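You operate a simulated robot arm through the tools that you are given. There is no shell and no other tool.

Carry out the task below with a simulated robot arm. There is one attempt and no reset: what you move stays moved.

JOB
Couple the hose, fill the big bottle to FULL, take the hose off.
Fine: push the teal hose end on to the inlet port, turn the valve knob to OPEN, turn it to CLOSED as the level comes up to the FULL band, then stand the hose end back; no more than a splash runs beside. Where these are worked on the way, their far stop is far enough and under half their travel is too little: valve knob.

It is judged by the outcome, as a careful person would: the job done as asked, and still so three seconds after it is handed in. It fails if anything else is knocked over, pushed out of place, dropped, spilled or broken.

ROBOT AND FRAMES
A 7-joint arm with a two-finger parallel gripper, fixed in place. Base frame: the origin is at the foot of the arm, x ahead of it, y to its left, z up; the work surface is at about z = 760. Readings come in mm, rad, newtons and seconds.
With the tool pointing down near the work surface it reaches from about 440 to 920 mm from the base axis. Its first joint turns from -2.496 to 2.496 rad. Payload 3 kg.
The tool frame sits at the grasp point between the pads (the TCP): z along the fingers, y along the line on which they close. The tips reach 30 mm beyond it. The gripper opens to 94 mm. The fingers are 28 mm wide and 10 mm thick; the gripper's body (50 by 96 mm) begins 55 mm behind the TCP.
Orientation is that of the tool frame in the base frame, as a unit quaternion [x, y, z, w]. With the fingers straight down and closing along the base's y, the tool's x points along the base's -x, its y along +y and its z along -z.

CONTROLS
- The arm moves only by the tool drive_tool. Its argument "moves" is a list that holds one entry, the list of rows, each a list of 6 numbers: the shift along the tool's x, y, z in mm, then the turn, a rotation vector about the tool's x, y, z in rad. In form: [[[dx, dy, dz, wx, wy, wz], ...]]. A call has 1 to 20 rows; each row is the pose to reach, as a shift and turn from the pose commanded when the call began, along the tool's axes at that moment. "fingers" is the opening, from 0 (shut) to 1 (fully open), set as the call begins (left out, the last holds). Rows are played at 5 a second. More than 50 mm and 0.15 rad between two rows, or a gripper value outside its range, and nothing of the call is played. Where a pose cannot be reached the arm comes as near as it can. A force on the tool above 40 N (or 10 N above the force at the start of the call, whichever is more), or a blocked arm, ends the call early, and 0.2 s more pass. Each finger travels about 72 mm/s and halts on what it meets, pressing with about 22 N; the grip force reading is that of the motor and also rises with nothing between the fingers. The clock runs only during rows and for 0.2 s after the last one: add rows that repeat a pose to give the fingers time. It gives the time, the measured TCP pose, the force on the tool (base axes), the opening and the grip force at its end, in the units of the frame above (readings bear some noise), with the torque about the TCP (base axes, N m) and any sound that the robot's microphone picked up.
- Cameras (640 x 400 px; columns grow to the right, rows downward): "scene" is fixed at [220.1, 651.4, 1382.4]; the picture's right is [-0.47, -0.88, 0.00], its down [-0.50, 0.27, -0.82] and it looks along [0.72, -0.39, -0.57] (base axes); focal length 364 px, centre (320, 200). "wrist" rides on the gripper at [76, 14, -102] in the tool frame; the picture's right is [-0.18, 0.98, 0.00], its down [-0.75, -0.14, -0.64] and it looks along [-0.63, -0.12, 0.77] (tool axes); focal length 243 px, centre (320, 200). There is no depth. A picture from a camera that has moved, and an enlarged one, comes with that camera's place and axes in the base frame and with its lens.
- grab_frame(camera): a new picture of that camera. No time passes.
- close_up(camera, box): a new picture of the part [left, top, right, bottom] of that camera's present view, enlarged. No time passes.
- close_job(): hands the job in; it is judged then, once.

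Nothing tells you positions but the pictures and the camera data. Unless the task says otherwise, let go and move clear before handing in.

The tools are called after "Call:" as a command line: name --argument value ..., lists and objects as JSON in quotes. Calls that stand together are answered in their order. drive_tool: Moves the arm, as the interface text tells. Its arguments: {"type":"object","properties":{"moves":{"type":"array"},"fingers":{"type":"number"}},"required":["moves"]} The other tools are called the same way: grab_frame (camera) takes a picture; close_up (camera, box) takes an enlarged picture of a part of a camera's view; close_job () hands the job in.

At the start:

```text
clock: 0.0
position: [416.3, 427.6, 1087.0]
tool_rot: [0.0, 1.0, 0.0, 0.0]
contact_force: [0.3, -0.3, 1.0]
wrist_torque: [0.01, 0.04, -0.01]
grip_width: 93.9
finger_force: 0.0
```

scene: 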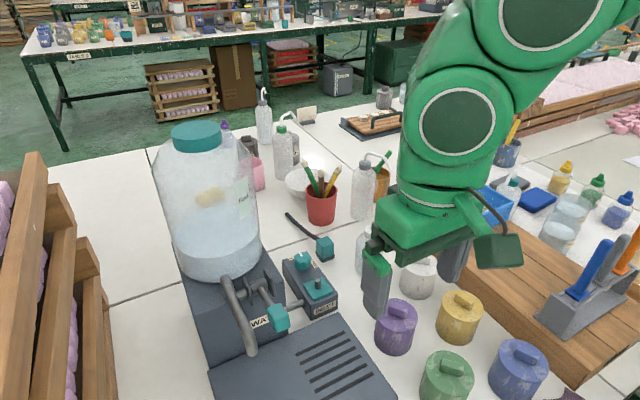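
wrist: 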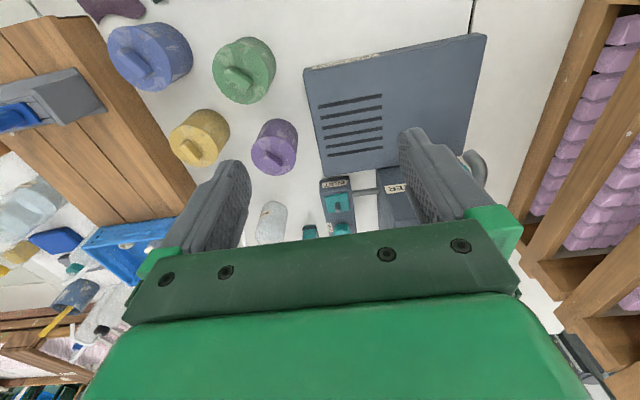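

I see a big bottle on a machine with a small box with teal items beside it, a hose end in teal lying near it. Let me look closer before moving.

Call:
close_up --camera "scene" --box '[220, 190, 380, 290]'

Call:
close_up --camera "scene" --box '[140, 110, 300, 210]'

Call:
close_up --camera "scene" --box '[180, 240, 372, 360]'

Call:
close_up --camera "wrist" --box '[240, 140, 480, 290]'

```text
4.00 times, centred on (300, 240) of scene
camera zoom: at [220.1, 651.4, 1382.4], right [-0.47, -0.88, 0.0], down [-0.5, 0.27, -0.82], along [0.72, -0.39, -0.57], focal length 1455 px, centre (400, 40)
```

zoom: 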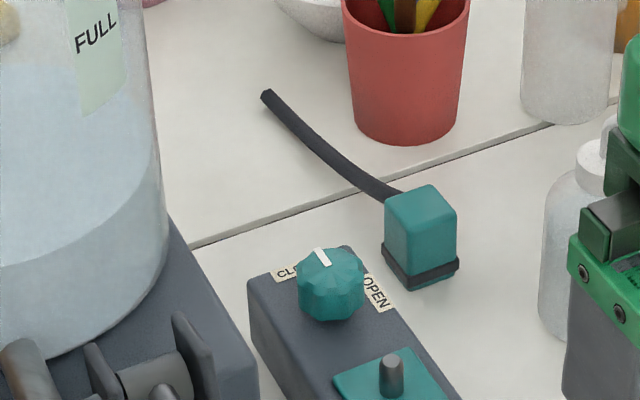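

```text
4.00 times, centred on (220, 160) of scene
camera zoom: at [220.1, 651.4, 1382.4], right [-0.47, -0.88, 0.0], down [-0.5, 0.27, -0.82], along [0.72, -0.39, -0.57], focal length 1455 px, centre (720, 360)
```

zoom: 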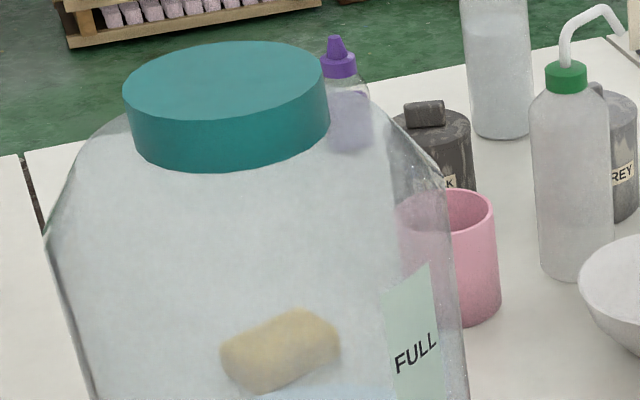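

```text
3.33 times, centred on (276, 300) of scene
camera zoom: at [220.1, 651.4, 1382.4], right [-0.47, -0.88, 0.0], down [-0.5, 0.27, -0.82], along [0.72, -0.39, -0.57], focal length 1213 px, centre (467, -133)
```

zoom: 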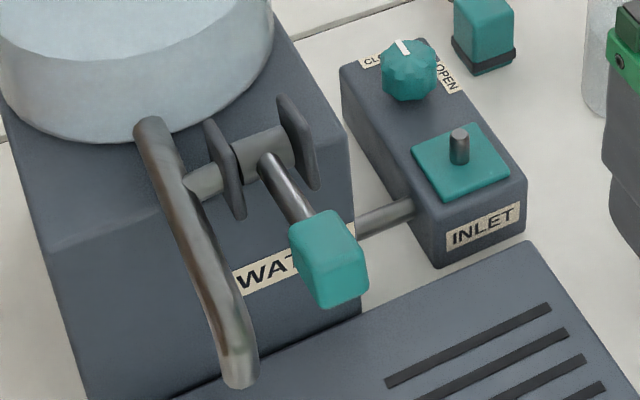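

```text
2.67 times, centred on (360, 215) of wrist
camera zoom: at [339.3, 442.4, 1188.8], right [0.18, 0.98, 0.0], down [0.75, -0.14, 0.64], along [0.63, -0.12, -0.77], focal length 647 px, centre (213, 160)
```

zoom: 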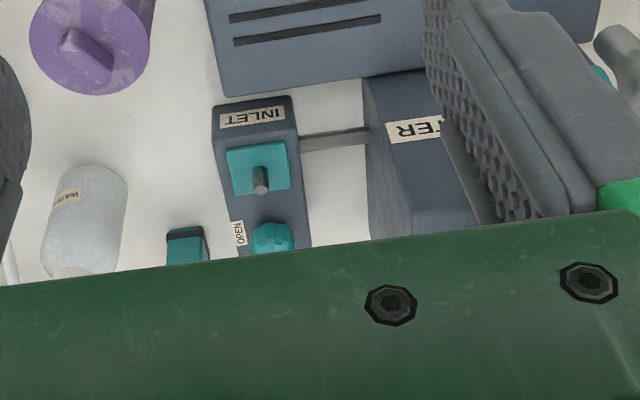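

The teal hose block stands near (785, 333) and the inlet box with its pin is near (655, 418). The knob sits behind the pin, and the tall bottle is to the left. I'll move the hand forward for a better look from the wrist camera.

Call:
drive_tool --moves '[[[-30, -10, 8, 0, 0, 0], [-60, -20, 16, 0, 0, 0], [-90, -30, 24, 0, 0, 0], [-120, -40, 32, 0, 0, 0], [-144, -47, 37, 0, 0, 0], [-144, -47, 37, 0, 0, 0]]]' --fingers 1.0

Call:
grab_frame --camera "wrist"

Call:
close_up --camera "wrist" --box '[260, 90, 420, 215]'

Call:
grab_frame --camera "scene"

```text
clock: 1.4
position: [560.1, 382.9, 1050.5]
tool_rot: [0.0, 1.0, 0.0, 0.0]
contact_force: [0.4, 0.7, -0.2]
wrist_torque: [0.01, -0.01, -0.02]
grip_width: 94.0
finger_force: 0.1
```

```text
taken
camera wrist: at [483.2, 396.0, 1152.5], right [0.18, 0.98, 0.0], down [0.75, -0.14, 0.64], along [0.63, -0.12, -0.77], focal length 243 px, centre (320, 200)
```

wrist: 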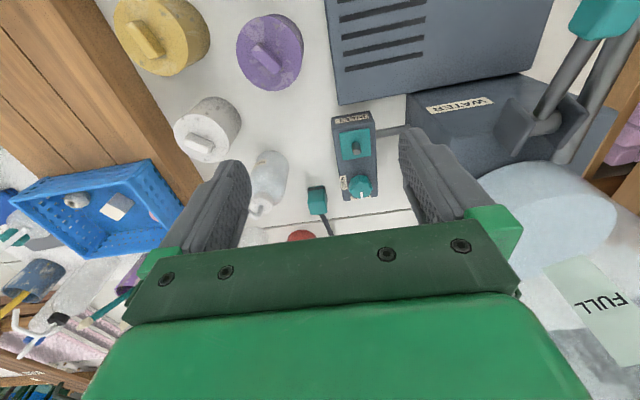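

```text
3.20 times, centred on (340, 152) of wrist
camera zoom: at [483.2, 396.0, 1152.5], right [0.18, 0.98, 0.0], down [0.75, -0.14, 0.64], along [0.63, -0.12, -0.77], focal length 776 px, centre (256, 352)
```

zoom: 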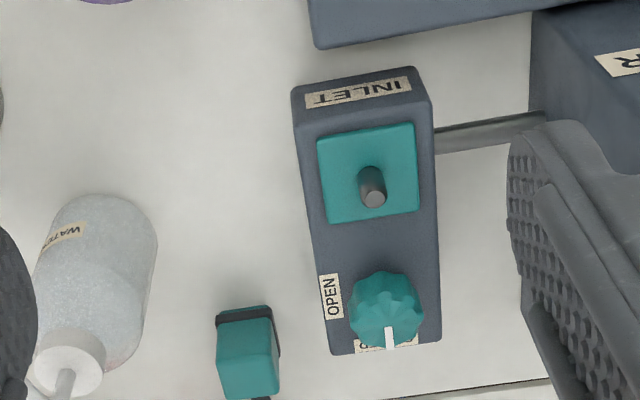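

```text
taken
```

scene: 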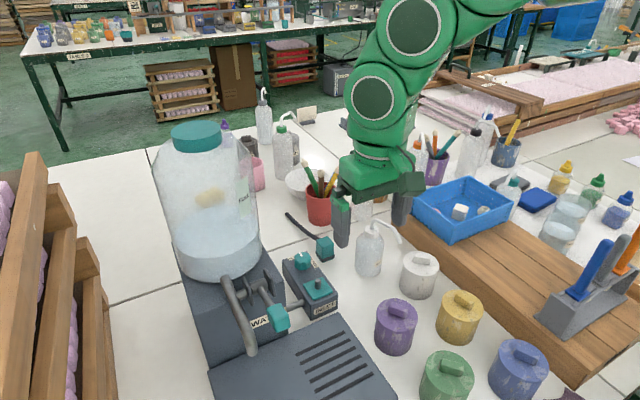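

The knob's white mark points at CLOSED, on the far (+x) side. OPEN is on the right (-y) side, so opening is a clockwise turn seen from above. The hose tail leaves the block toward +x, so I'll go above the hose block and measure it.

Call:
drive_tool --moves '[[[-35, -8, 20, 0, 0, 0], [-70, -16, 40, 0, 0, 0], [-105, -24, 60, 0, 0, 0], [-140, -32, 80, 0, 0, 0], [-175, -40, 100, 0, 0, 0], [-210, -48, 120, 0, 0, 0], [-210, -48, 120, 0, 0, 0]]]' --fingers 0.7

Call:
grab_frame --camera "wrist"

Call:
close_up --camera "wrist" --box '[260, 70, 420, 170]'

Call:
close_up --camera "scene" --box '[270, 190, 390, 265]'

```text
clock: 3.0
position: [770.1, 333.3, 928.2]
tool_rot: [0.0, 1.0, 0.0, 0.0]
contact_force: [-0.6, 1.1, -0.5]
wrist_torque: [-0.01, -0.05, -0.02]
grip_width: 65.8
finger_force: 0.0
```

```text
taken
camera wrist: at [693.4, 347.7, 1030.3], right [0.18, 0.98, 0.0], down [0.75, -0.14, 0.64], along [0.63, -0.12, -0.77], focal length 243 px, centre (320, 200)
```

wrist: 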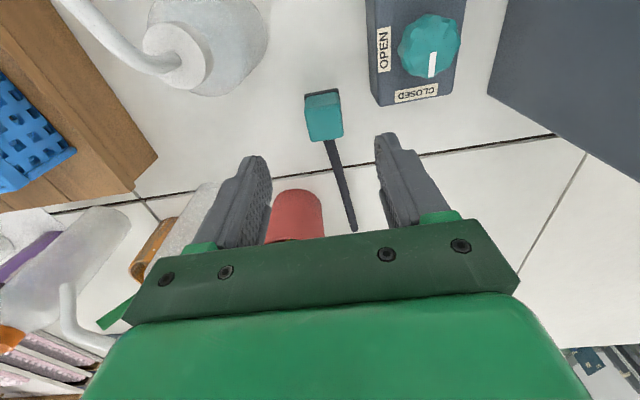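

```text
4.00 times, centred on (340, 120) of wrist
camera zoom: at [693.4, 347.7, 1030.3], right [0.18, 0.98, 0.0], down [0.75, -0.14, 0.64], along [0.63, -0.12, -0.77], focal length 970 px, centre (240, 520)
```

zoom: 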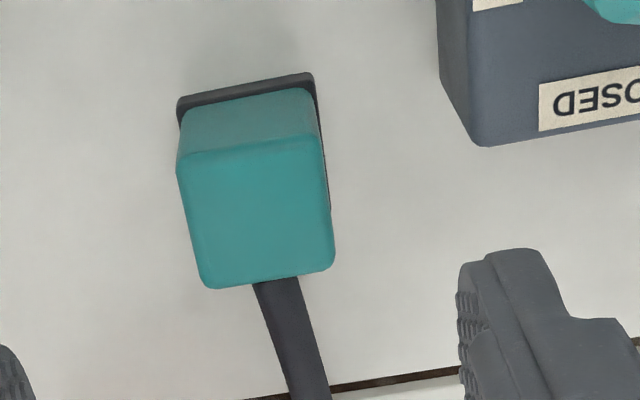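

```text
5.33 times, centred on (330, 228) of scene
camera zoom: at [220.1, 651.4, 1382.4], right [-0.47, -0.88, 0.0], down [-0.5, 0.27, -0.82], along [0.72, -0.39, -0.57], focal length 1940 px, centre (267, 53)
```

zoom: 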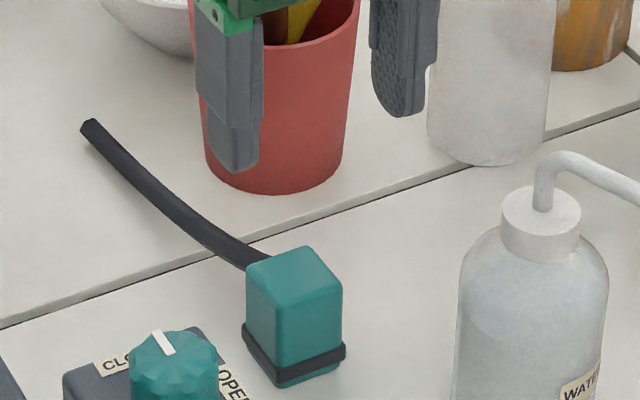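

The block is about 31 mm square, with its centre near (782, 335.5) and its top near z 813. A dark lip runs around it near the bottom, and the hose tail exits on the +x face. I'll lower partway and check the alignment.

Call:
drive_tool --moves '[[[-6, 1.5, 30, 0, 0, 0], [-12, 3, 60, 0, 0, 0], [-12, 3, 60, 0, 0, 0], [-12, 3, 60, 0, 0, 0]]]' --fingers 0.6

Call:
close_up --camera "wrist" --box '[220, 80, 420, 230]'

Call:
close_up --camera "scene" --box '[270, 190, 390, 265]'

```text
clock: 4.0
position: [781.8, 338.1, 868.5]
tool_rot: [0.0, 1.0, 0.0, 0.0]
contact_force: [-0.5, -0.7, -0.4]
wrist_torque: [0.03, -0.01, 0.01]
grip_width: 56.5
finger_force: 0.1
```

```text
2.67 times, centred on (320, 155) of wrist
camera zoom: at [705.5, 351.8, 971.5], right [0.18, 0.98, 0.0], down [0.75, -0.14, 0.64], along [0.63, -0.12, -0.77], focal length 647 px, centre (320, 320)
```

zoom: 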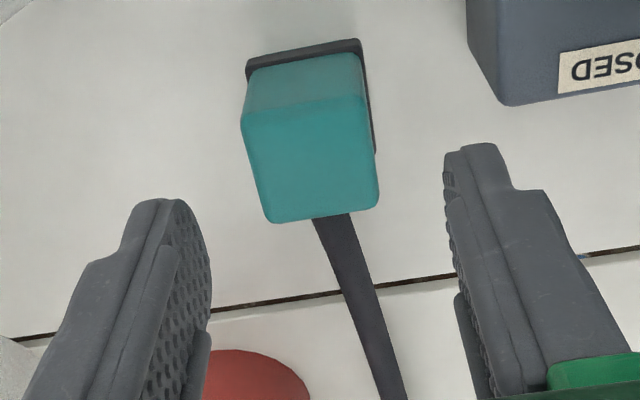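

```text
5.33 times, centred on (330, 228) of scene
camera zoom: at [220.1, 651.4, 1382.4], right [-0.47, -0.88, 0.0], down [-0.5, 0.27, -0.82], along [0.72, -0.39, -0.57], focal length 1940 px, centre (267, 53)
```

zoom: 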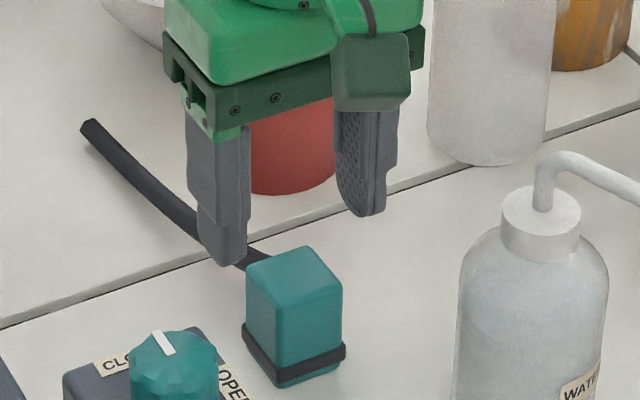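

The block centre is at about (785.5, 335) with its top at z ≈ 807, and the lip spans roughly z 764–775. I'll lower so the fingertips stop just above the lip.

Call:
drive_tool --moves '[[[-3.5, -2.7, 0, 0, 0, 0], [-3.5, -2.7, 20, 0, 0, 0], [-3.5, -2.7, 40, 0, 0, 0], [-3.5, -2.7, 60, 0, 0, 0], [-3.5, -2.7, 60, 0, 0, 0], [-3.5, -2.7, 60, 0, 0, 0]]]' --fingers 0.6

Call:
close_up --camera "wrist" --box '[220, 80, 420, 230]'

Call:
close_up --camera "scene" --box '[270, 190, 390, 265]'

```text
clock: 5.4
position: [786.3, 333.0, 808.5]
tool_rot: [-0.001, 1.0, 0.001, 0.0]
contact_force: [-0.7, 0.8, 0.1]
wrist_torque: [-0.03, 0.02, -0.02]
grip_width: 56.6
finger_force: 0.0
```

```text
2.67 times, centred on (320, 155) of wrist
camera zoom: at [710.5, 347.4, 910.8], right [0.18, 0.98, 0.0], down [0.75, -0.14, 0.64], along [0.63, -0.12, -0.77], focal length 647 px, centre (320, 320)
```

zoom: 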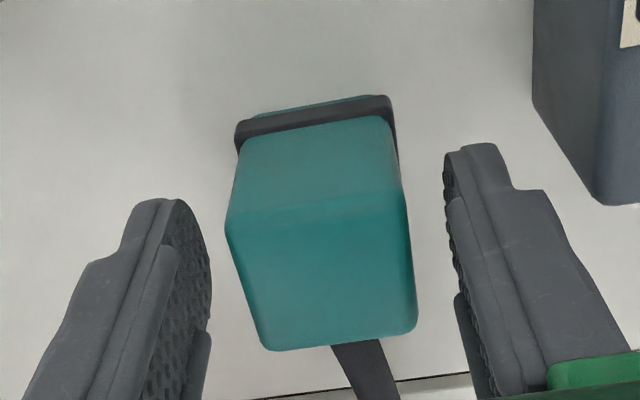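

```text
5.33 times, centred on (330, 228) of scene
camera zoom: at [220.1, 651.4, 1382.4], right [-0.47, -0.88, 0.0], down [-0.5, 0.27, -0.82], along [0.72, -0.39, -0.57], focal length 1940 px, centre (267, 53)
```

zoom: 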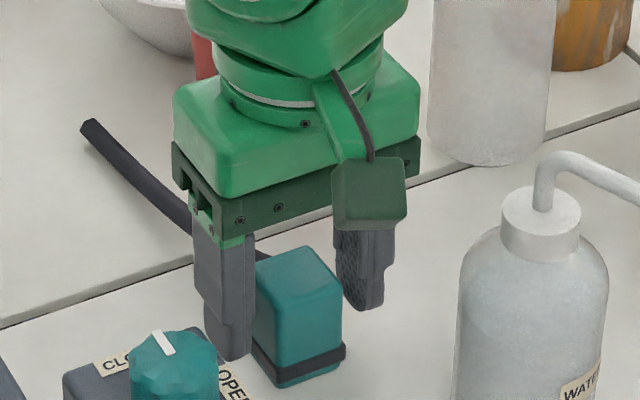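

The fingers straddle the block, with about 1.5 mm of y offset left to trim. I'll correct that and close on it.

Call:
drive_tool --moves '[[[0, 1.5, 0, 0, 0, 0], [0, 1.5, 0, 0, 0, 0]]]'

Call:
drive_tool --moves '[[[0, 0, 0, 0, 0, 0], [0, 0, 0, 0, 0, 0], [0, 0, 0, 0, 0, 0], [0, 0, 0, 0, 0, 0]]]' --fingers 0.0

Call:
close_up --camera "wrist" --box '[220, 80, 420, 230]'

Call:
close_up --camera "scene" --box '[270, 190, 390, 265]'

```text
clock: 6.0
position: [786.4, 335.7, 808.5]
tool_rot: [0.0, 1.0, 0.001, 0.0]
contact_force: [-0.3, 0.3, 0.3]
wrist_torque: [0.0, 0.01, -0.02]
grip_width: 56.4
finger_force: 0.0
```

```text
clock: 7.0
position: [786.4, 335.5, 808.1]
tool_rot: [0.0, 1.0, 0.0, 0.0]
contact_force: [0.4, -0.3, -0.3]
wrist_torque: [0.0, 0.02, -0.02]
grip_width: 37.5
finger_force: 22.1
```

```text
2.67 times, centred on (320, 155) of wrist
camera zoom: at [710.1, 349.0, 911.2], right [0.18, 0.98, 0.0], down [0.75, -0.14, 0.64], along [0.63, -0.12, -0.77], focal length 647 px, centre (320, 320)
```

zoom: 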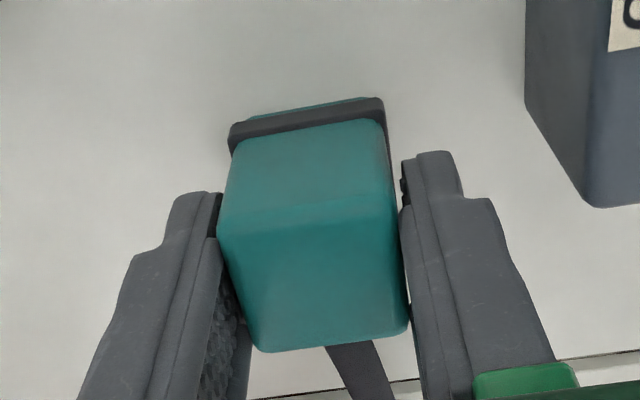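

```text
5.33 times, centred on (330, 228) of scene
camera zoom: at [220.1, 651.4, 1382.4], right [-0.47, -0.88, 0.0], down [-0.5, 0.27, -0.82], along [0.72, -0.39, -0.57], focal length 1940 px, centre (267, 53)
```

zoom: 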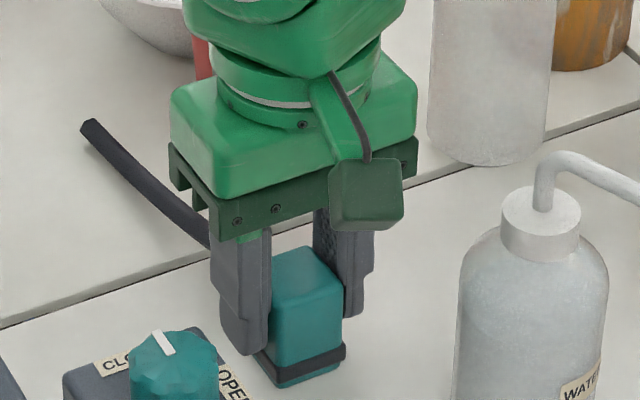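

The block is gripped (width 37.5 mm, 22 N). I'll lift it straight up a little and see how the tail behaves.

Call:
drive_tool --moves '[[[0, 0, -10, 0, 0, 0], [0, 0, -25, 0, 0, 0], [0, 0, -40, 0, 0, 0], [0, 0, -40, 0, 0, 0]]]'

Call:
close_up --camera "scene" --box '[230, 150, 390, 265]'

Call:
grab_frame --camera "wrist"

```text
clock: 8.0
position: [786.8, 334.8, 847.8]
tool_rot: [0.0, 1.0, 0.0, 0.0]
contact_force: [-0.5, -0.5, -0.5]
wrist_torque: [-0.02, 0.01, -0.02]
grip_width: 37.8
finger_force: 21.8
```

```text
3.48 times, centred on (310, 208) of scene
camera zoom: at [220.1, 651.4, 1382.4], right [-0.47, -0.88, 0.0], down [-0.5, 0.27, -0.82], along [0.72, -0.39, -0.57], focal length 1265 px, centre (355, 174)
```

zoom: 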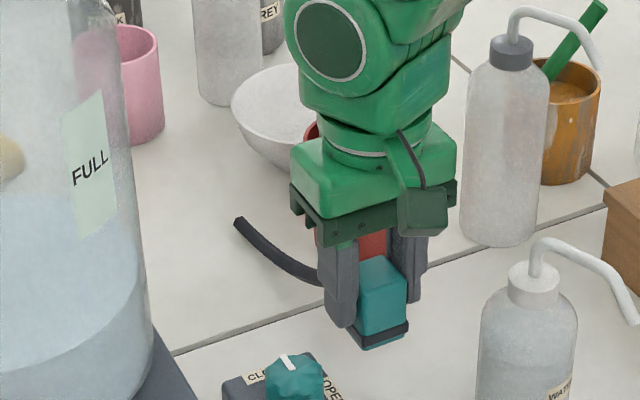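

```text
taken
camera wrist: at [708.6, 349.3, 951.2], right [0.18, 0.98, 0.0], down [0.75, -0.14, 0.64], along [0.63, -0.12, -0.77], focal length 243 px, centre (320, 200)
```

wrist: 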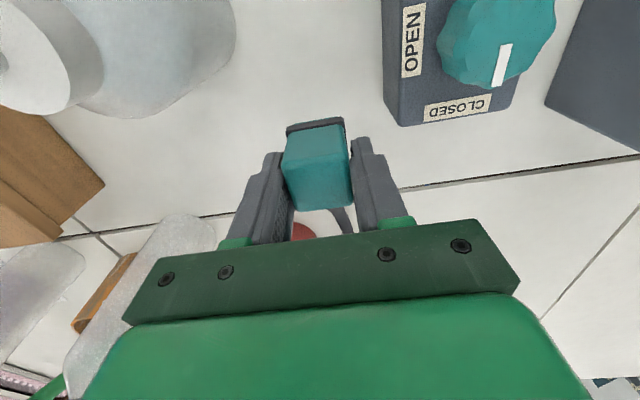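

The hose lifts as one rigid piece. I'll back off toward the robot and go higher, clear of the wash bottle, and turn it there.

Call:
drive_tool --moves '[[[15, 0, -20, 0, 0, 0], [40, 0, -45, 0, 0, 0], [65, 0, -70, 0, 0, 0], [90, 0, -95, 0, 0, 0], [118, 0, -120, 0, 0, 0], [146, 0, -140, 0, 0, 0], [146, 0, -140, 0, 0, 0]]]'

Call:
grab_frame --camera "scene"

Call:
grab_frame --camera "wrist"

```text
clock: 9.6
position: [639.6, 334.3, 989.5]
tool_rot: [-0.001, 1.0, 0.0, 0.0]
contact_force: [0.7, -1.4, -0.7]
wrist_torque: [-0.02, 0.02, 0.02]
grip_width: 37.6
finger_force: 22.6
```

```text
taken
```

scene: 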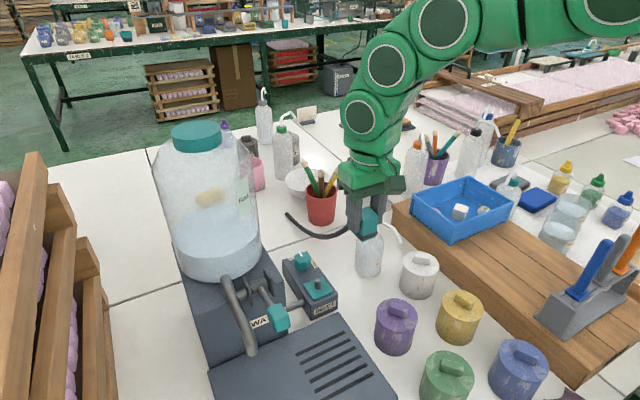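

```text
taken
camera wrist: at [562.8, 348.5, 1092.1], right [0.18, 0.98, 0.0], down [0.75, -0.14, 0.64], along [0.63, -0.12, -0.77], focal length 243 px, centre (320, 200)
```

wrist: 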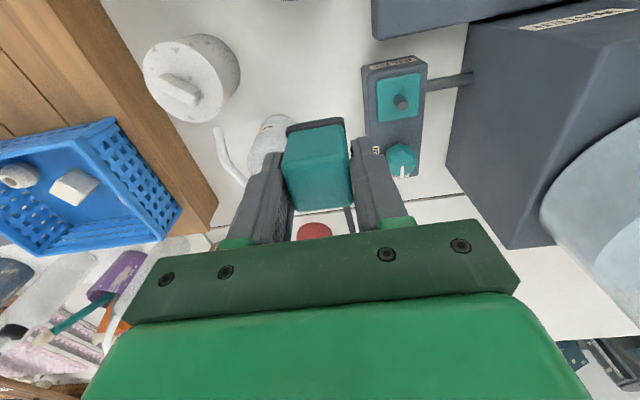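

Before turning, I'll measure the pin, plate and knob from this viewpoint.

Call:
close_up --camera "wrist" --box '[330, 50, 490, 190]'

Call:
close_up --camera "scene" --box '[270, 240, 350, 325]'

```text
2.86 times, centred on (410, 120) of wrist
camera zoom: at [562.8, 348.5, 1092.1], right [0.18, 0.98, 0.0], down [0.75, -0.14, 0.64], along [0.63, -0.12, -0.77], focal length 693 px, centre (63, 429)
```

zoom: 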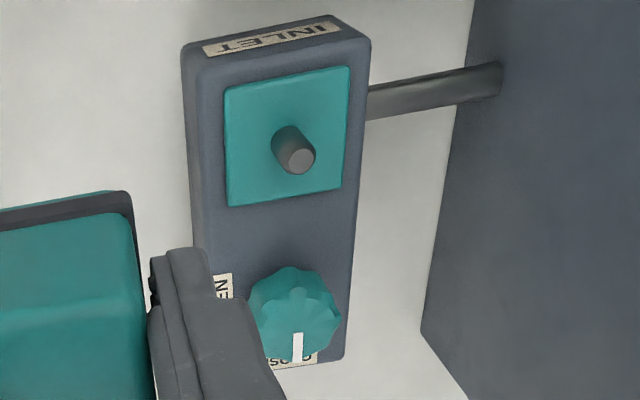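

```text
4.71 times, centred on (310, 282) of scene
camera zoom: at [220.1, 651.4, 1382.4], right [-0.47, -0.88, 0.0], down [-0.5, 0.27, -0.82], along [0.72, -0.39, -0.57], focal length 1712 px, centre (367, -188)
```

zoom: 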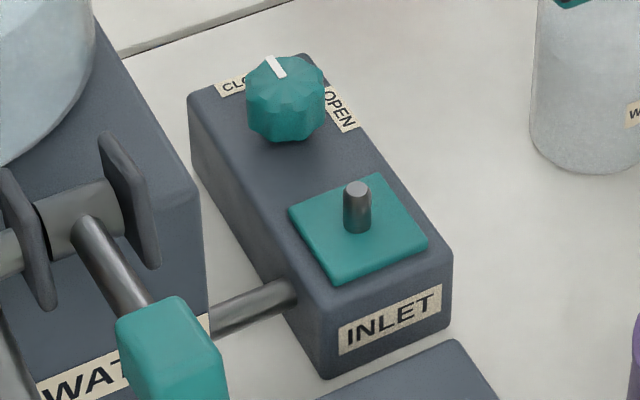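

The plate centre comes out at about (662.5, 417.4, 815.5), with the pin top at z ≈ 837. If the tail kept pointing +x it would lie over the knob, so I'll turn the hose about the vertical. First I'll test how far the wrist turns clockwise up here.

Call:
drive_tool --moves '[[[0, 0, 0, 0, 0, 0.14], [0, 0, 0, 0, 0, 0.28], [0, 0, 0, 0, 0, 0.42], [0, 0, 0, 0, 0, 0.56], [0, 0, 0, 0, 0, 0.7], [0, 0, 0, 0, 0, 0.7854], [0, 0, 0, 0, 0, 0.7854]]]'

Call:
grab_frame --camera "scene"

```text
clock: 11.2
position: [639.9, 335.0, 987.9]
tool_rot: [0.383, 0.924, -0.001, 0.0]
contact_force: [0.6, 0.1, -1.0]
wrist_torque: [0.02, -0.02, 0.0]
grip_width: 37.7
finger_force: 22.2
```

```text
taken
```

scene: 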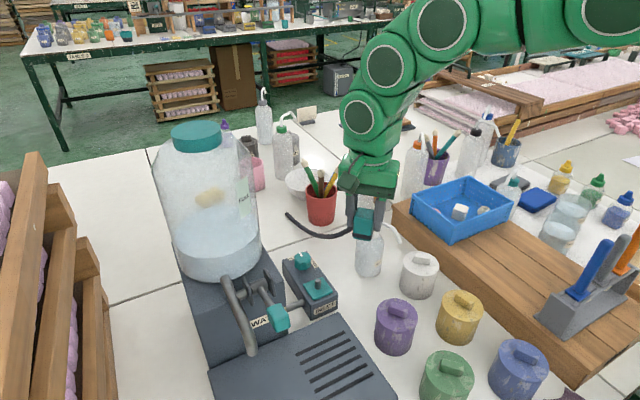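

The tail seems to keep pointing the same way even though the block turned. I'll look closer.

Call:
close_up --camera "scene" --box '[270, 160, 430, 260]'

Call:
grab_frame --camera "wrist"

```text
4.00 times, centred on (350, 210) of scene
camera zoom: at [220.1, 651.4, 1382.4], right [-0.47, -0.88, 0.0], down [-0.5, 0.27, -0.82], along [0.72, -0.39, -0.57], focal length 1455 px, centre (200, 160)
```

zoom: 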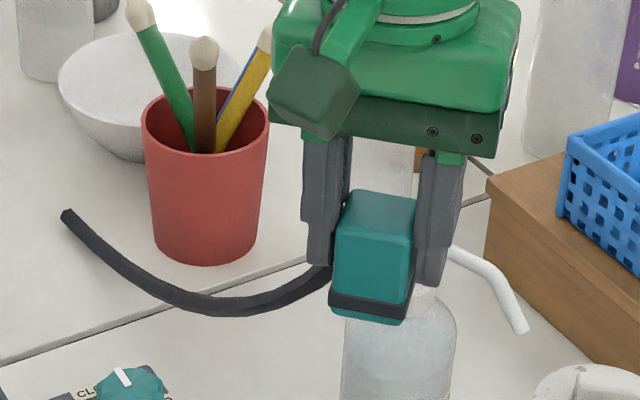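

```text
taken
camera wrist: at [595.6, 398.7, 1091.7], right [0.83, 0.56, 0.0], down [0.43, -0.63, 0.64], along [0.36, -0.53, -0.77], focal length 243 px, centre (320, 200)
```

wrist: 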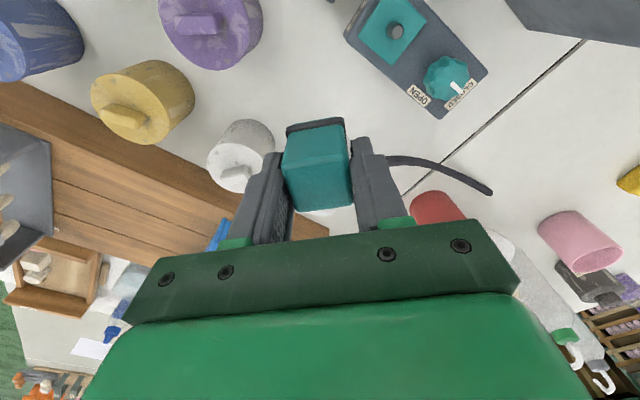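

The far end of the hose is anchored on the table and the tail flexes freely, so turning the block only swings the exit side. I'll try a full quarter turn, which keeps the block square to the plate with the hose leaving on the -y side, away from the knob.

Call:
drive_tool --moves '[[[0, 0, 0, 0, 0, 0.14], [0, 0, 0, 0, 0, 0.28], [0, 0, 0, 0, 0, 0.42], [0, 0, 0, 0, 0, 0.56], [0, 0, 0, 0, 0, 0.7], [0, 0, 0, 0, 0, 0.7854], [0, 0, 0, 0, 0, 0.7854]]]'

Call:
grab_frame --camera "scene"

Call:
grab_frame --camera "wrist"

```text
clock: 12.8
position: [640.2, 335.8, 989.1]
tool_rot: [0.708, 0.706, 0.0, 0.0]
contact_force: [0.8, 0.0, -1.3]
wrist_torque: [0.01, -0.03, -0.05]
grip_width: 37.8
finger_force: 21.8
```

```text
taken
```

scene: 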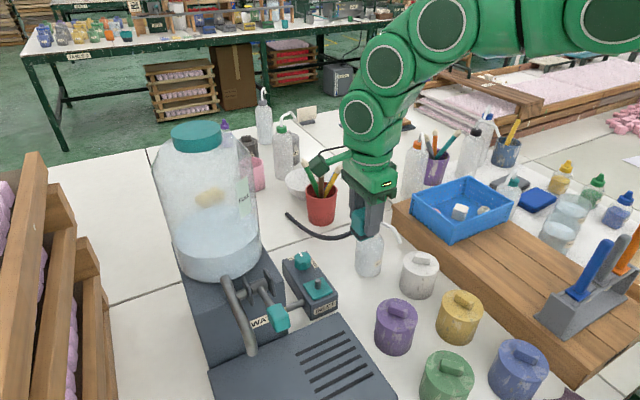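

```text
taken
camera wrist: at [653.6, 410.9, 1091.6], right [0.98, -0.19, 0.0], down [-0.14, -0.75, 0.64], along [-0.12, -0.63, -0.77], focal length 243 px, centre (320, 200)
```

wrist: 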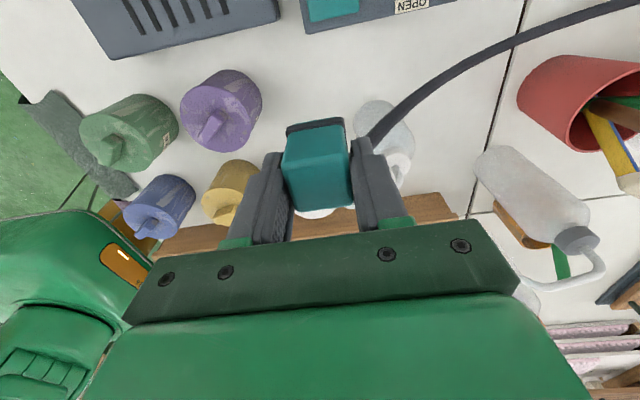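

The hose stretches freely to its fixed far end with no force on the tool, so it cannot obstruct anything. At this yaw the wrist camera would come too close to the bottle, so I'll go back to yaw 0, square to the plate, and move above the pin.

Call:
drive_tool --moves '[[[0, 0, 0, 0, 0, -0.14], [0, 0, 0, 0, 0, -0.28], [0, 0, 0, 0, 0, -0.42], [0, 0, 0, 0, 0, -0.56], [0, 0, 0, 0, 0, -0.7], [0, 0, 0, 0, 0, -0.84], [0, 0, 0, 0, 0, -0.98], [0, 0, 0, 0, 0, -1.12], [0, 0, 0, 0, 0, -1.26], [0, 0, 0, 0, 0, -1.4], [0, 0, 0, 0, 0, -1.5], [0, 0, 0, 0, 0, -1.5708], [20, 6, 15, 0, 0, -1.5708], [40, 12, 30, 0, 0, -1.5708], [60, 18, 45, 0, 0, -1.5708], [82.1, 22.9, 60, 0, 0, -1.5708], [82.1, 22.9, 60, 0, 0, -1.5708], [82.1, 22.9, 60, 0, 0, -1.5708]]]'

Call:
grab_frame --camera "wrist"

Call:
close_up --camera "wrist" --box '[240, 70, 400, 230]'

Call:
close_up --camera "scene" --box '[230, 190, 390, 320]'

```text
clock: 16.6
position: [662.8, 416.5, 929.4]
tool_rot: [0.0, 1.0, 0.0, 0.0]
contact_force: [0.5, 0.2, -0.3]
wrist_torque: [0.02, -0.01, 0.02]
grip_width: 37.5
finger_force: 22.3
```

```text
taken
camera wrist: at [586.3, 431.5, 1032.7], right [0.18, 0.98, 0.0], down [0.75, -0.14, 0.64], along [0.63, -0.12, -0.77], focal length 243 px, centre (320, 200)
```

wrist: 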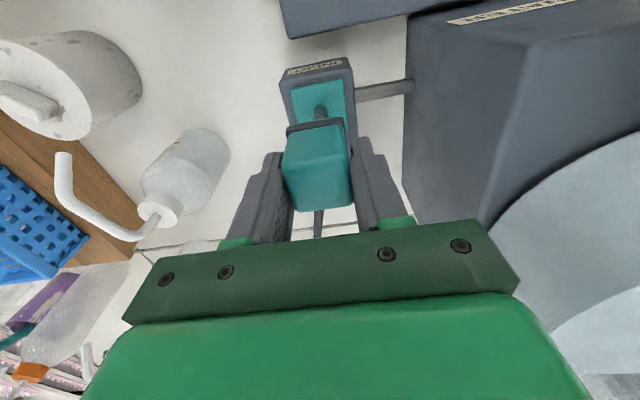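

```text
2.50 times, centred on (320, 150) of wrist
camera zoom: at [586.3, 431.5, 1032.7], right [0.18, 0.98, 0.0], down [0.75, -0.14, 0.64], along [0.63, -0.12, -0.77], focal length 606 px, centre (320, 325)
```

zoom: 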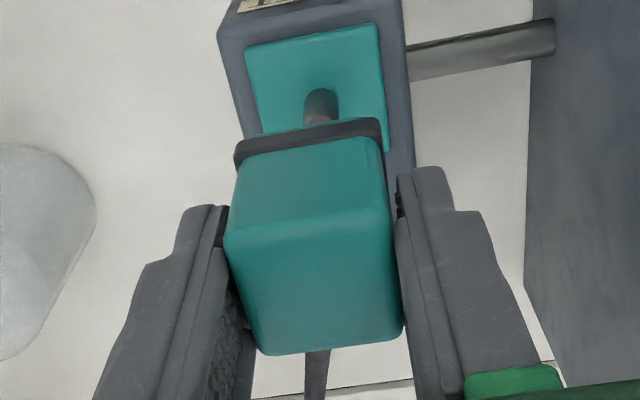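

```text
3.08 times, centred on (310, 255) of scene
camera zoom: at [220.1, 651.4, 1382.4], right [-0.47, -0.88, 0.0], down [-0.5, 0.27, -0.82], along [0.72, -0.39, -0.57], focal length 1119 px, centre (351, 31)
```

zoom: 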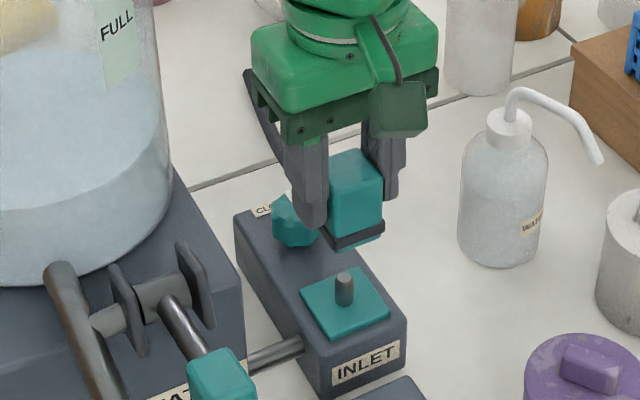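

The block is centred over the pin to within about 1 mm. I'll lower until it is just above the pin tip and check again.

Call:
drive_tool --moves '[[[0, 0.4, 10, 0, 0, 0], [0, 0.4, 20, 0, 0, 0], [0, 0.4, 30, 0, 0, 0], [0, 0.4, 38, 0, 0, 0], [0, 0.4, 38, 0, 0, 0], [0, 0.4, 38, 0, 0, 0]]]'

Call:
close_up --camera "wrist" --box '[240, 70, 400, 230]'

Call:
close_up --camera "scene" --box '[270, 230, 360, 320]'

```text
clock: 18.0
position: [663.2, 416.7, 891.2]
tool_rot: [0.0, 1.0, 0.0, 0.001]
contact_force: [-1.0, 0.5, -1.2]
wrist_torque: [0.01, 0.01, -0.01]
grip_width: 37.7
finger_force: 22.3
```

```text
2.50 times, centred on (320, 150) of wrist
camera zoom: at [585.8, 431.1, 993.8], right [0.18, 0.98, 0.0], down [0.75, -0.14, 0.64], along [0.63, -0.12, -0.77], focal length 606 px, centre (320, 325)
```

zoom: 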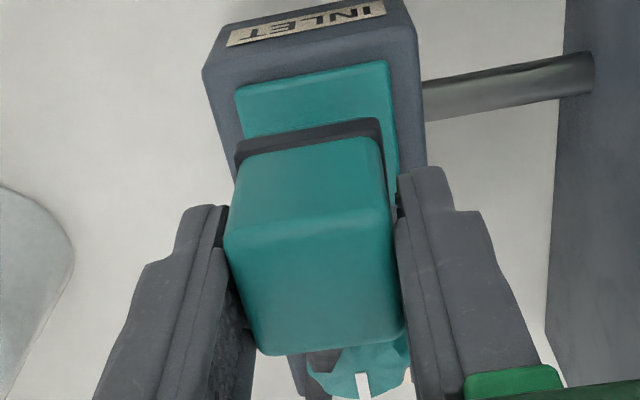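

```text
4.44 times, centred on (315, 275) of scene
camera zoom: at [220.1, 651.4, 1382.4], right [-0.47, -0.88, 0.0], down [-0.5, 0.27, -0.82], along [0.72, -0.39, -0.57], focal length 1617 px, centre (342, -133)
```

zoom: 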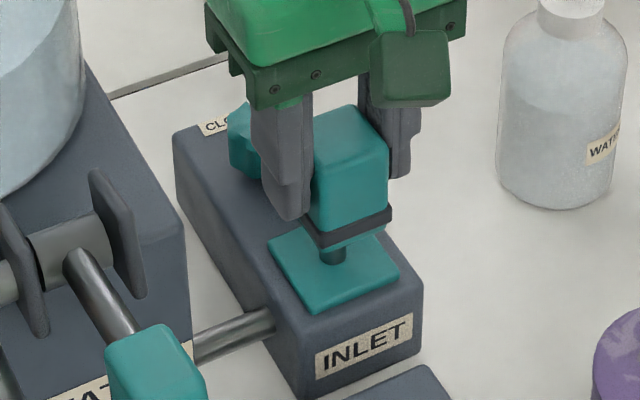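

The block looks centred on the pin in both views, so I'll push it down slowly.

Call:
drive_tool --moves '[[[0, 0, 4, 0, 0, 0], [0, 0, 8, 0, 0, 0], [0, 0, 12, 0, 0, 0], [0, 0, 15, 0, 0, 0], [0, 0, 18, 0, 0, 0], [0, 0, 20, 0, 0, 0]]]'

Call:
close_up --camera "scene" --box '[270, 230, 360, 320]'

Call:
close_up --camera "wrist" --box '[240, 70, 400, 230]'

```text
clock: 19.4
position: [663.1, 417.8, 872.1]
tool_rot: [0.0, 1.0, 0.0, 0.0]
contact_force: [1.0, -3.5, 15.7]
wrist_torque: [-0.08, -0.16, -0.01]
grip_width: 38.0
finger_force: 22.4
```

```text
4.44 times, centred on (315, 275) of scene
camera zoom: at [220.1, 651.4, 1382.4], right [-0.47, -0.88, 0.0], down [-0.5, 0.27, -0.82], along [0.72, -0.39, -0.57], focal length 1617 px, centre (342, -133)
```

zoom: 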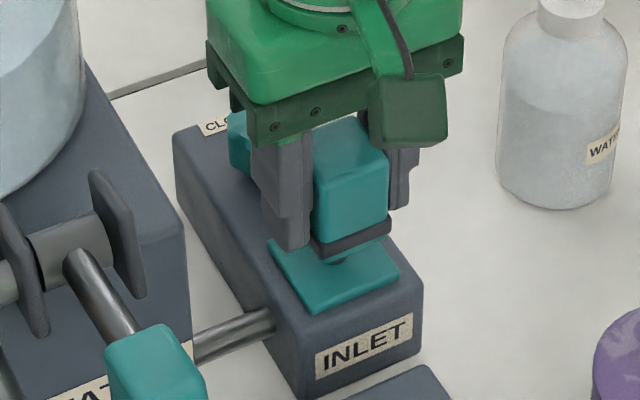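

```text
2.50 times, centred on (320, 150) of wrist
camera zoom: at [585.6, 431.5, 974.5], right [0.18, 0.98, 0.0], down [0.75, -0.14, 0.64], along [0.63, -0.12, -0.77], focal length 606 px, centre (320, 325)
```

zoom: 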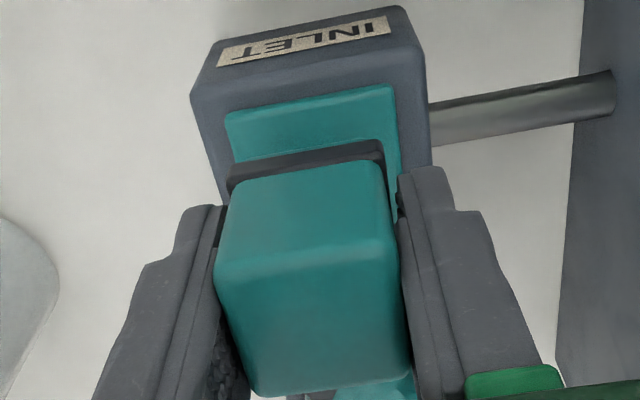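

Resistance has built up to about 16 N and the block slid a little in the grip. I'll inspect closely before doing anything else.

Call:
close_up --camera "scene" --box '[300, 255, 370, 305]'

Call:
close_up --camera "wrist" --box '[290, 90, 370, 150]'

```text
8.00 times, centred on (335, 280) of scene
camera zoom: at [220.1, 651.4, 1382.4], right [-0.47, -0.88, 0.0], down [-0.5, 0.27, -0.82], along [0.72, -0.39, -0.57], focal length 2910 px, centre (200, -440)
```

zoom: 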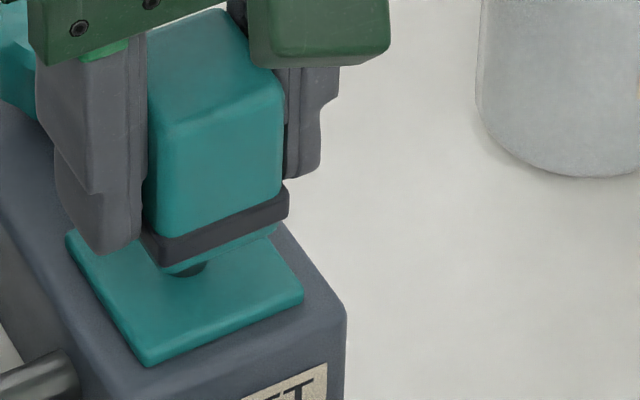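

```text
6.67 times, centred on (330, 120) of wrist
camera zoom: at [585.6, 431.5, 974.5], right [0.18, 0.98, 0.0], down [0.75, -0.14, 0.64], along [0.63, -0.12, -0.77], focal length 1618 px, centre (253, 733)
```

zoom: 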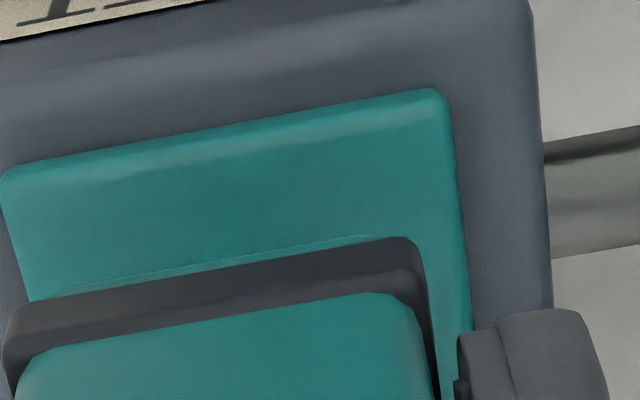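

The block bottom seems to be resting on the pin tip. The torque puts the contact point on the +x side (slightly +y) of the centre line, so the hole needs to move toward +x. I'll ease off, shift about 2 mm and press gently again.

Call:
drive_tool --moves '[[[0, 0, -2, 0, 0, 0], [-2, 0.6, -2, 0, 0, 0], [-2, 0.6, 0, 0, 0, 0], [-2, 0.6, 1, 0, 0, 0]]]'

Call:
close_up --camera "scene" --box '[300, 255, 370, 305]'

```text
clock: 20.4
position: [664.8, 418.3, 871.5]
tool_rot: [0.001, 1.0, 0.001, 0.0]
contact_force: [1.4, -0.8, -0.5]
wrist_torque: [-0.02, -0.03, -0.01]
grip_width: 37.8
finger_force: 22.0
```

```text
8.00 times, centred on (335, 280) of scene
camera zoom: at [220.1, 651.4, 1382.4], right [-0.47, -0.88, 0.0], down [-0.5, 0.27, -0.82], along [0.72, -0.39, -0.57], focal length 2910 px, centre (200, -440)
```

zoom: 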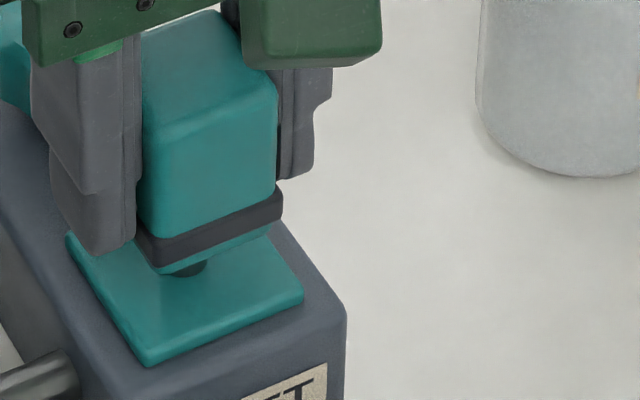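

The force has dropped to about zero even though the block is lower than before, so the pin seems to have found the hole. I'll keep pressing slowly.

Call:
drive_tool --moves '[[[0, 0, 2, 0, 0, 0], [0, 0, 4, 0, 0, 0], [0, 0, 6, 0, 0, 0]]]'

Call:
close_up --camera "scene" --box '[300, 255, 370, 305]'

Call:
close_up --camera "wrist" --box '[240, 70, 400, 230]'

```text
clock: 21.2
position: [664.4, 417.5, 864.6]
tool_rot: [0.0, 1.0, 0.0, 0.0]
contact_force: [6.5, -0.7, 0.8]
wrist_torque: [-0.04, -0.18, -0.01]
grip_width: 37.9
finger_force: 21.7
```

```text
8.00 times, centred on (335, 280) of scene
camera zoom: at [220.1, 651.4, 1382.4], right [-0.47, -0.88, 0.0], down [-0.5, 0.27, -0.82], along [0.72, -0.39, -0.57], focal length 2910 px, centre (200, -440)
```

zoom: 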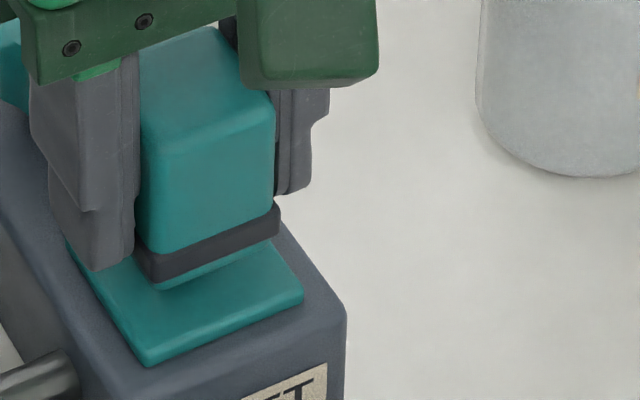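

```text
2.50 times, centred on (320, 150) of wrist
camera zoom: at [588.0, 432.4, 966.7], right [0.18, 0.98, 0.0], down [0.75, -0.14, 0.64], along [0.63, -0.12, -0.77], focal length 606 px, centre (320, 325)
```

zoom: 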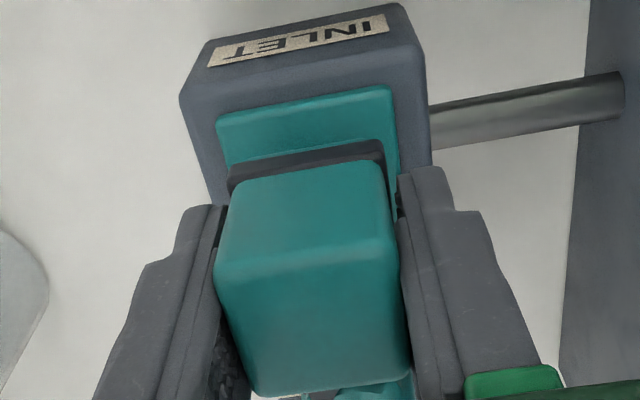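

The block is sliding down over the pin. There's a 6.5 N side load toward +x, so I'll nudge +x by about 1 mm and keep pressing.

Call:
drive_tool --moves '[[[-1, 0, 1, 0, 0, 0], [-1, 0, 3, 0, 0, 0], [-1, 0, 5, 0, 0, 0], [-1, 0, 7, 0, 0, 0]]]'

Call:
close_up --camera "scene" --box '[300, 255, 370, 305]'

Call:
close_up --camera "wrist" --box '[240, 70, 400, 230]'

```text
clock: 22.2
position: [665.1, 417.4, 856.2]
tool_rot: [0.001, 1.0, 0.001, 0.0]
contact_force: [4.6, -0.1, -0.5]
wrist_torque: [0.01, -0.1, 0.01]
grip_width: 38.0
finger_force: 21.9
```

```text
8.00 times, centred on (335, 280) of scene
camera zoom: at [220.1, 651.4, 1382.4], right [-0.47, -0.88, 0.0], down [-0.5, 0.27, -0.82], along [0.72, -0.39, -0.57], focal length 2910 px, centre (200, -440)
```

zoom: 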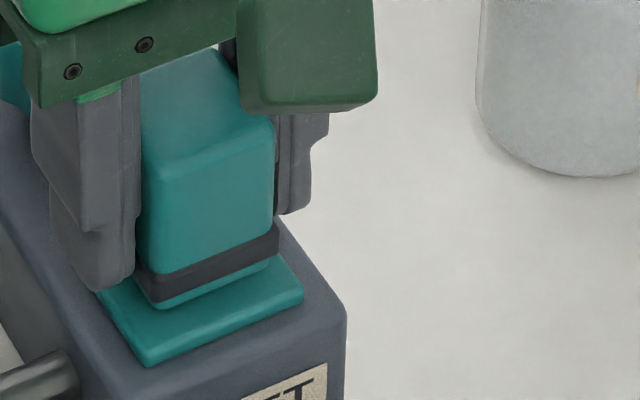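

```text
2.50 times, centred on (320, 150) of wrist
camera zoom: at [588.3, 432.2, 959.3], right [0.18, 0.98, 0.0], down [0.75, -0.14, 0.64], along [0.63, -0.12, -0.77], focal length 606 px, centre (320, 325)
```

zoom: 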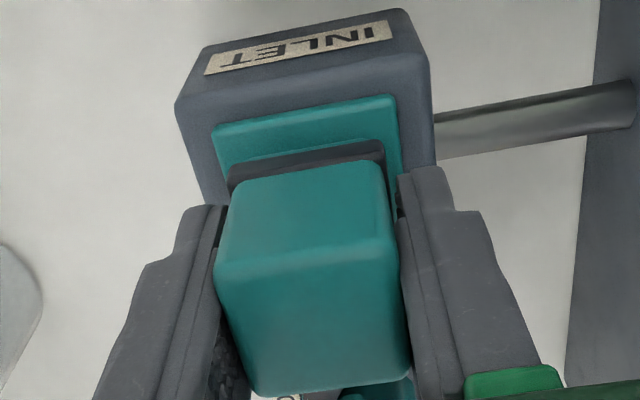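

It has about 6–7 mm left to seat, so I'll continue.

Call:
drive_tool --moves '[[[-0.7, 0, 2, 0, 0, 0], [-0.7, 0, 4, 0, 0, 0], [-0.7, 0, 6, 0, 0, 0], [-0.7, 0, 7, 0, 0, 0]]]'

Call:
close_up --camera "scene" --box '[300, 255, 370, 305]'

Call:
close_up --camera "wrist" --box '[240, 70, 400, 230]'

```text
clock: 23.2
position: [667.3, 418.5, 850.8]
tool_rot: [0.0, 1.0, 0.001, 0.002]
contact_force: [1.1, 0.4, 15.5]
wrist_torque: [-0.03, 0.28, 0.05]
grip_width: 37.9
finger_force: 22.0
```

```text
8.00 times, centred on (335, 280) of scene
camera zoom: at [220.1, 651.4, 1382.4], right [-0.47, -0.88, 0.0], down [-0.5, 0.27, -0.82], along [0.72, -0.39, -0.57], focal length 2910 px, centre (200, -440)
```

zoom: 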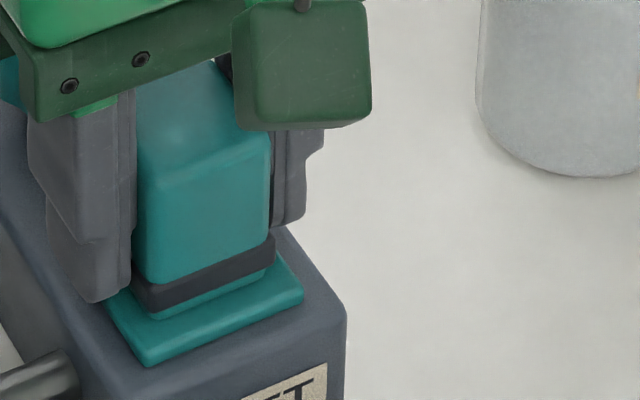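

```text
2.50 times, centred on (320, 150) of wrist
camera zoom: at [590.0, 432.2, 953.3], right [0.18, 0.98, 0.0], down [0.75, -0.14, 0.64], along [0.63, -0.12, -0.77], focal length 606 px, centre (320, 325)
```

zoom: 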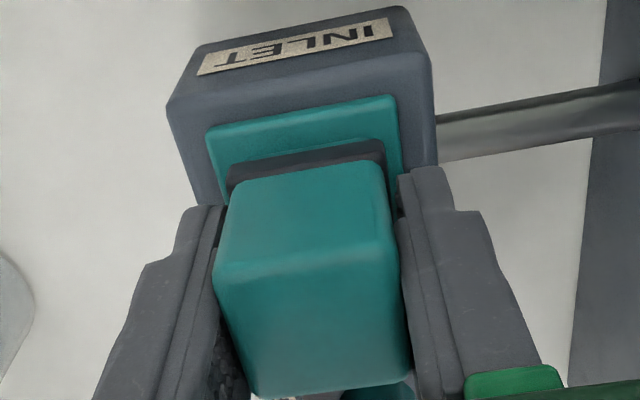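

It has bottomed out with 15.5 N upward, with the block's near edge on the plate. I'll ease off slightly, release, and check how it sits.

Call:
drive_tool --moves '[[[0, 0, -0.5, 0, 0, 0], [0, 0, -0.5, 0, 0, 0]]]'

Call:
drive_tool --moves '[[[0, 0, 0, 0, 0, 0], [0, 0, 0, 0, 0, 0], [0, 0, 0, 0, 0, 0]]]' --fingers 0.58

Call:
drive_tool --moves '[[[0, 0, -15, 0, 0, 0], [0, 0, -35, 0, 0, 0], [0, 0, -60, 0, 0, 0], [0, 0, -60, 0, 0, 0]]]'

Call:
close_up --camera "scene" --box '[270, 230, 360, 320]'

Call:
close_up --camera "wrist" --box '[240, 70, 400, 230]'

```text
clock: 23.8
position: [666.1, 417.9, 850.8]
tool_rot: [0.001, 1.0, 0.0, 0.0]
contact_force: [3.5, 1.6, 11.0]
wrist_torque: [0.05, 0.12, -0.02]
grip_width: 38.0
finger_force: 21.8
```

```text
clock: 24.6
position: [666.3, 417.9, 850.9]
tool_rot: [0.0, 1.0, 0.0, 0.0]
contact_force: [0.1, 0.3, -0.1]
wrist_torque: [0.01, 0.02, 0.01]
grip_width: 54.5
finger_force: 0.1
```

```text
clock: 25.6
position: [666.8, 418.6, 910.8]
tool_rot: [0.0, 1.0, 0.0, 0.0]
contact_force: [0.3, -0.2, -0.4]
wrist_torque: [0.0, -0.02, 0.03]
grip_width: 54.8
finger_force: 0.1
```

```text
4.44 times, centred on (315, 275) of scene
camera zoom: at [220.1, 651.4, 1382.4], right [-0.47, -0.88, 0.0], down [-0.5, 0.27, -0.82], along [0.72, -0.39, -0.57], focal length 1617 px, centre (342, -133)
```

zoom: 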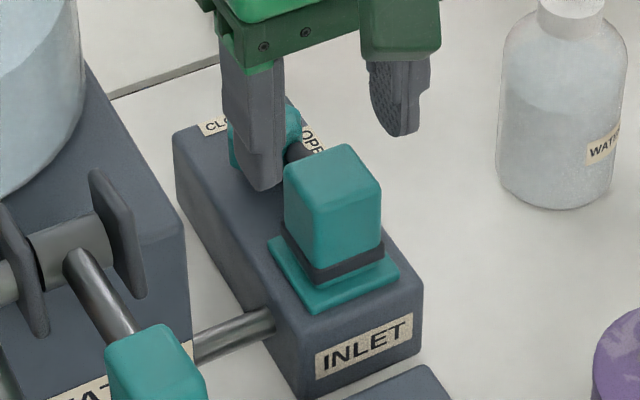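

```text
2.50 times, centred on (320, 150) of wrist
camera zoom: at [590.0, 433.1, 1013.1], right [0.18, 0.98, 0.0], down [0.75, -0.14, 0.64], along [0.63, -0.12, -0.77], focal length 606 px, centre (320, 325)
```

zoom: 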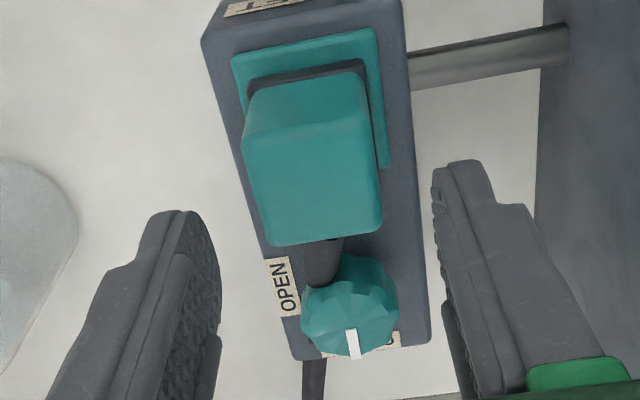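

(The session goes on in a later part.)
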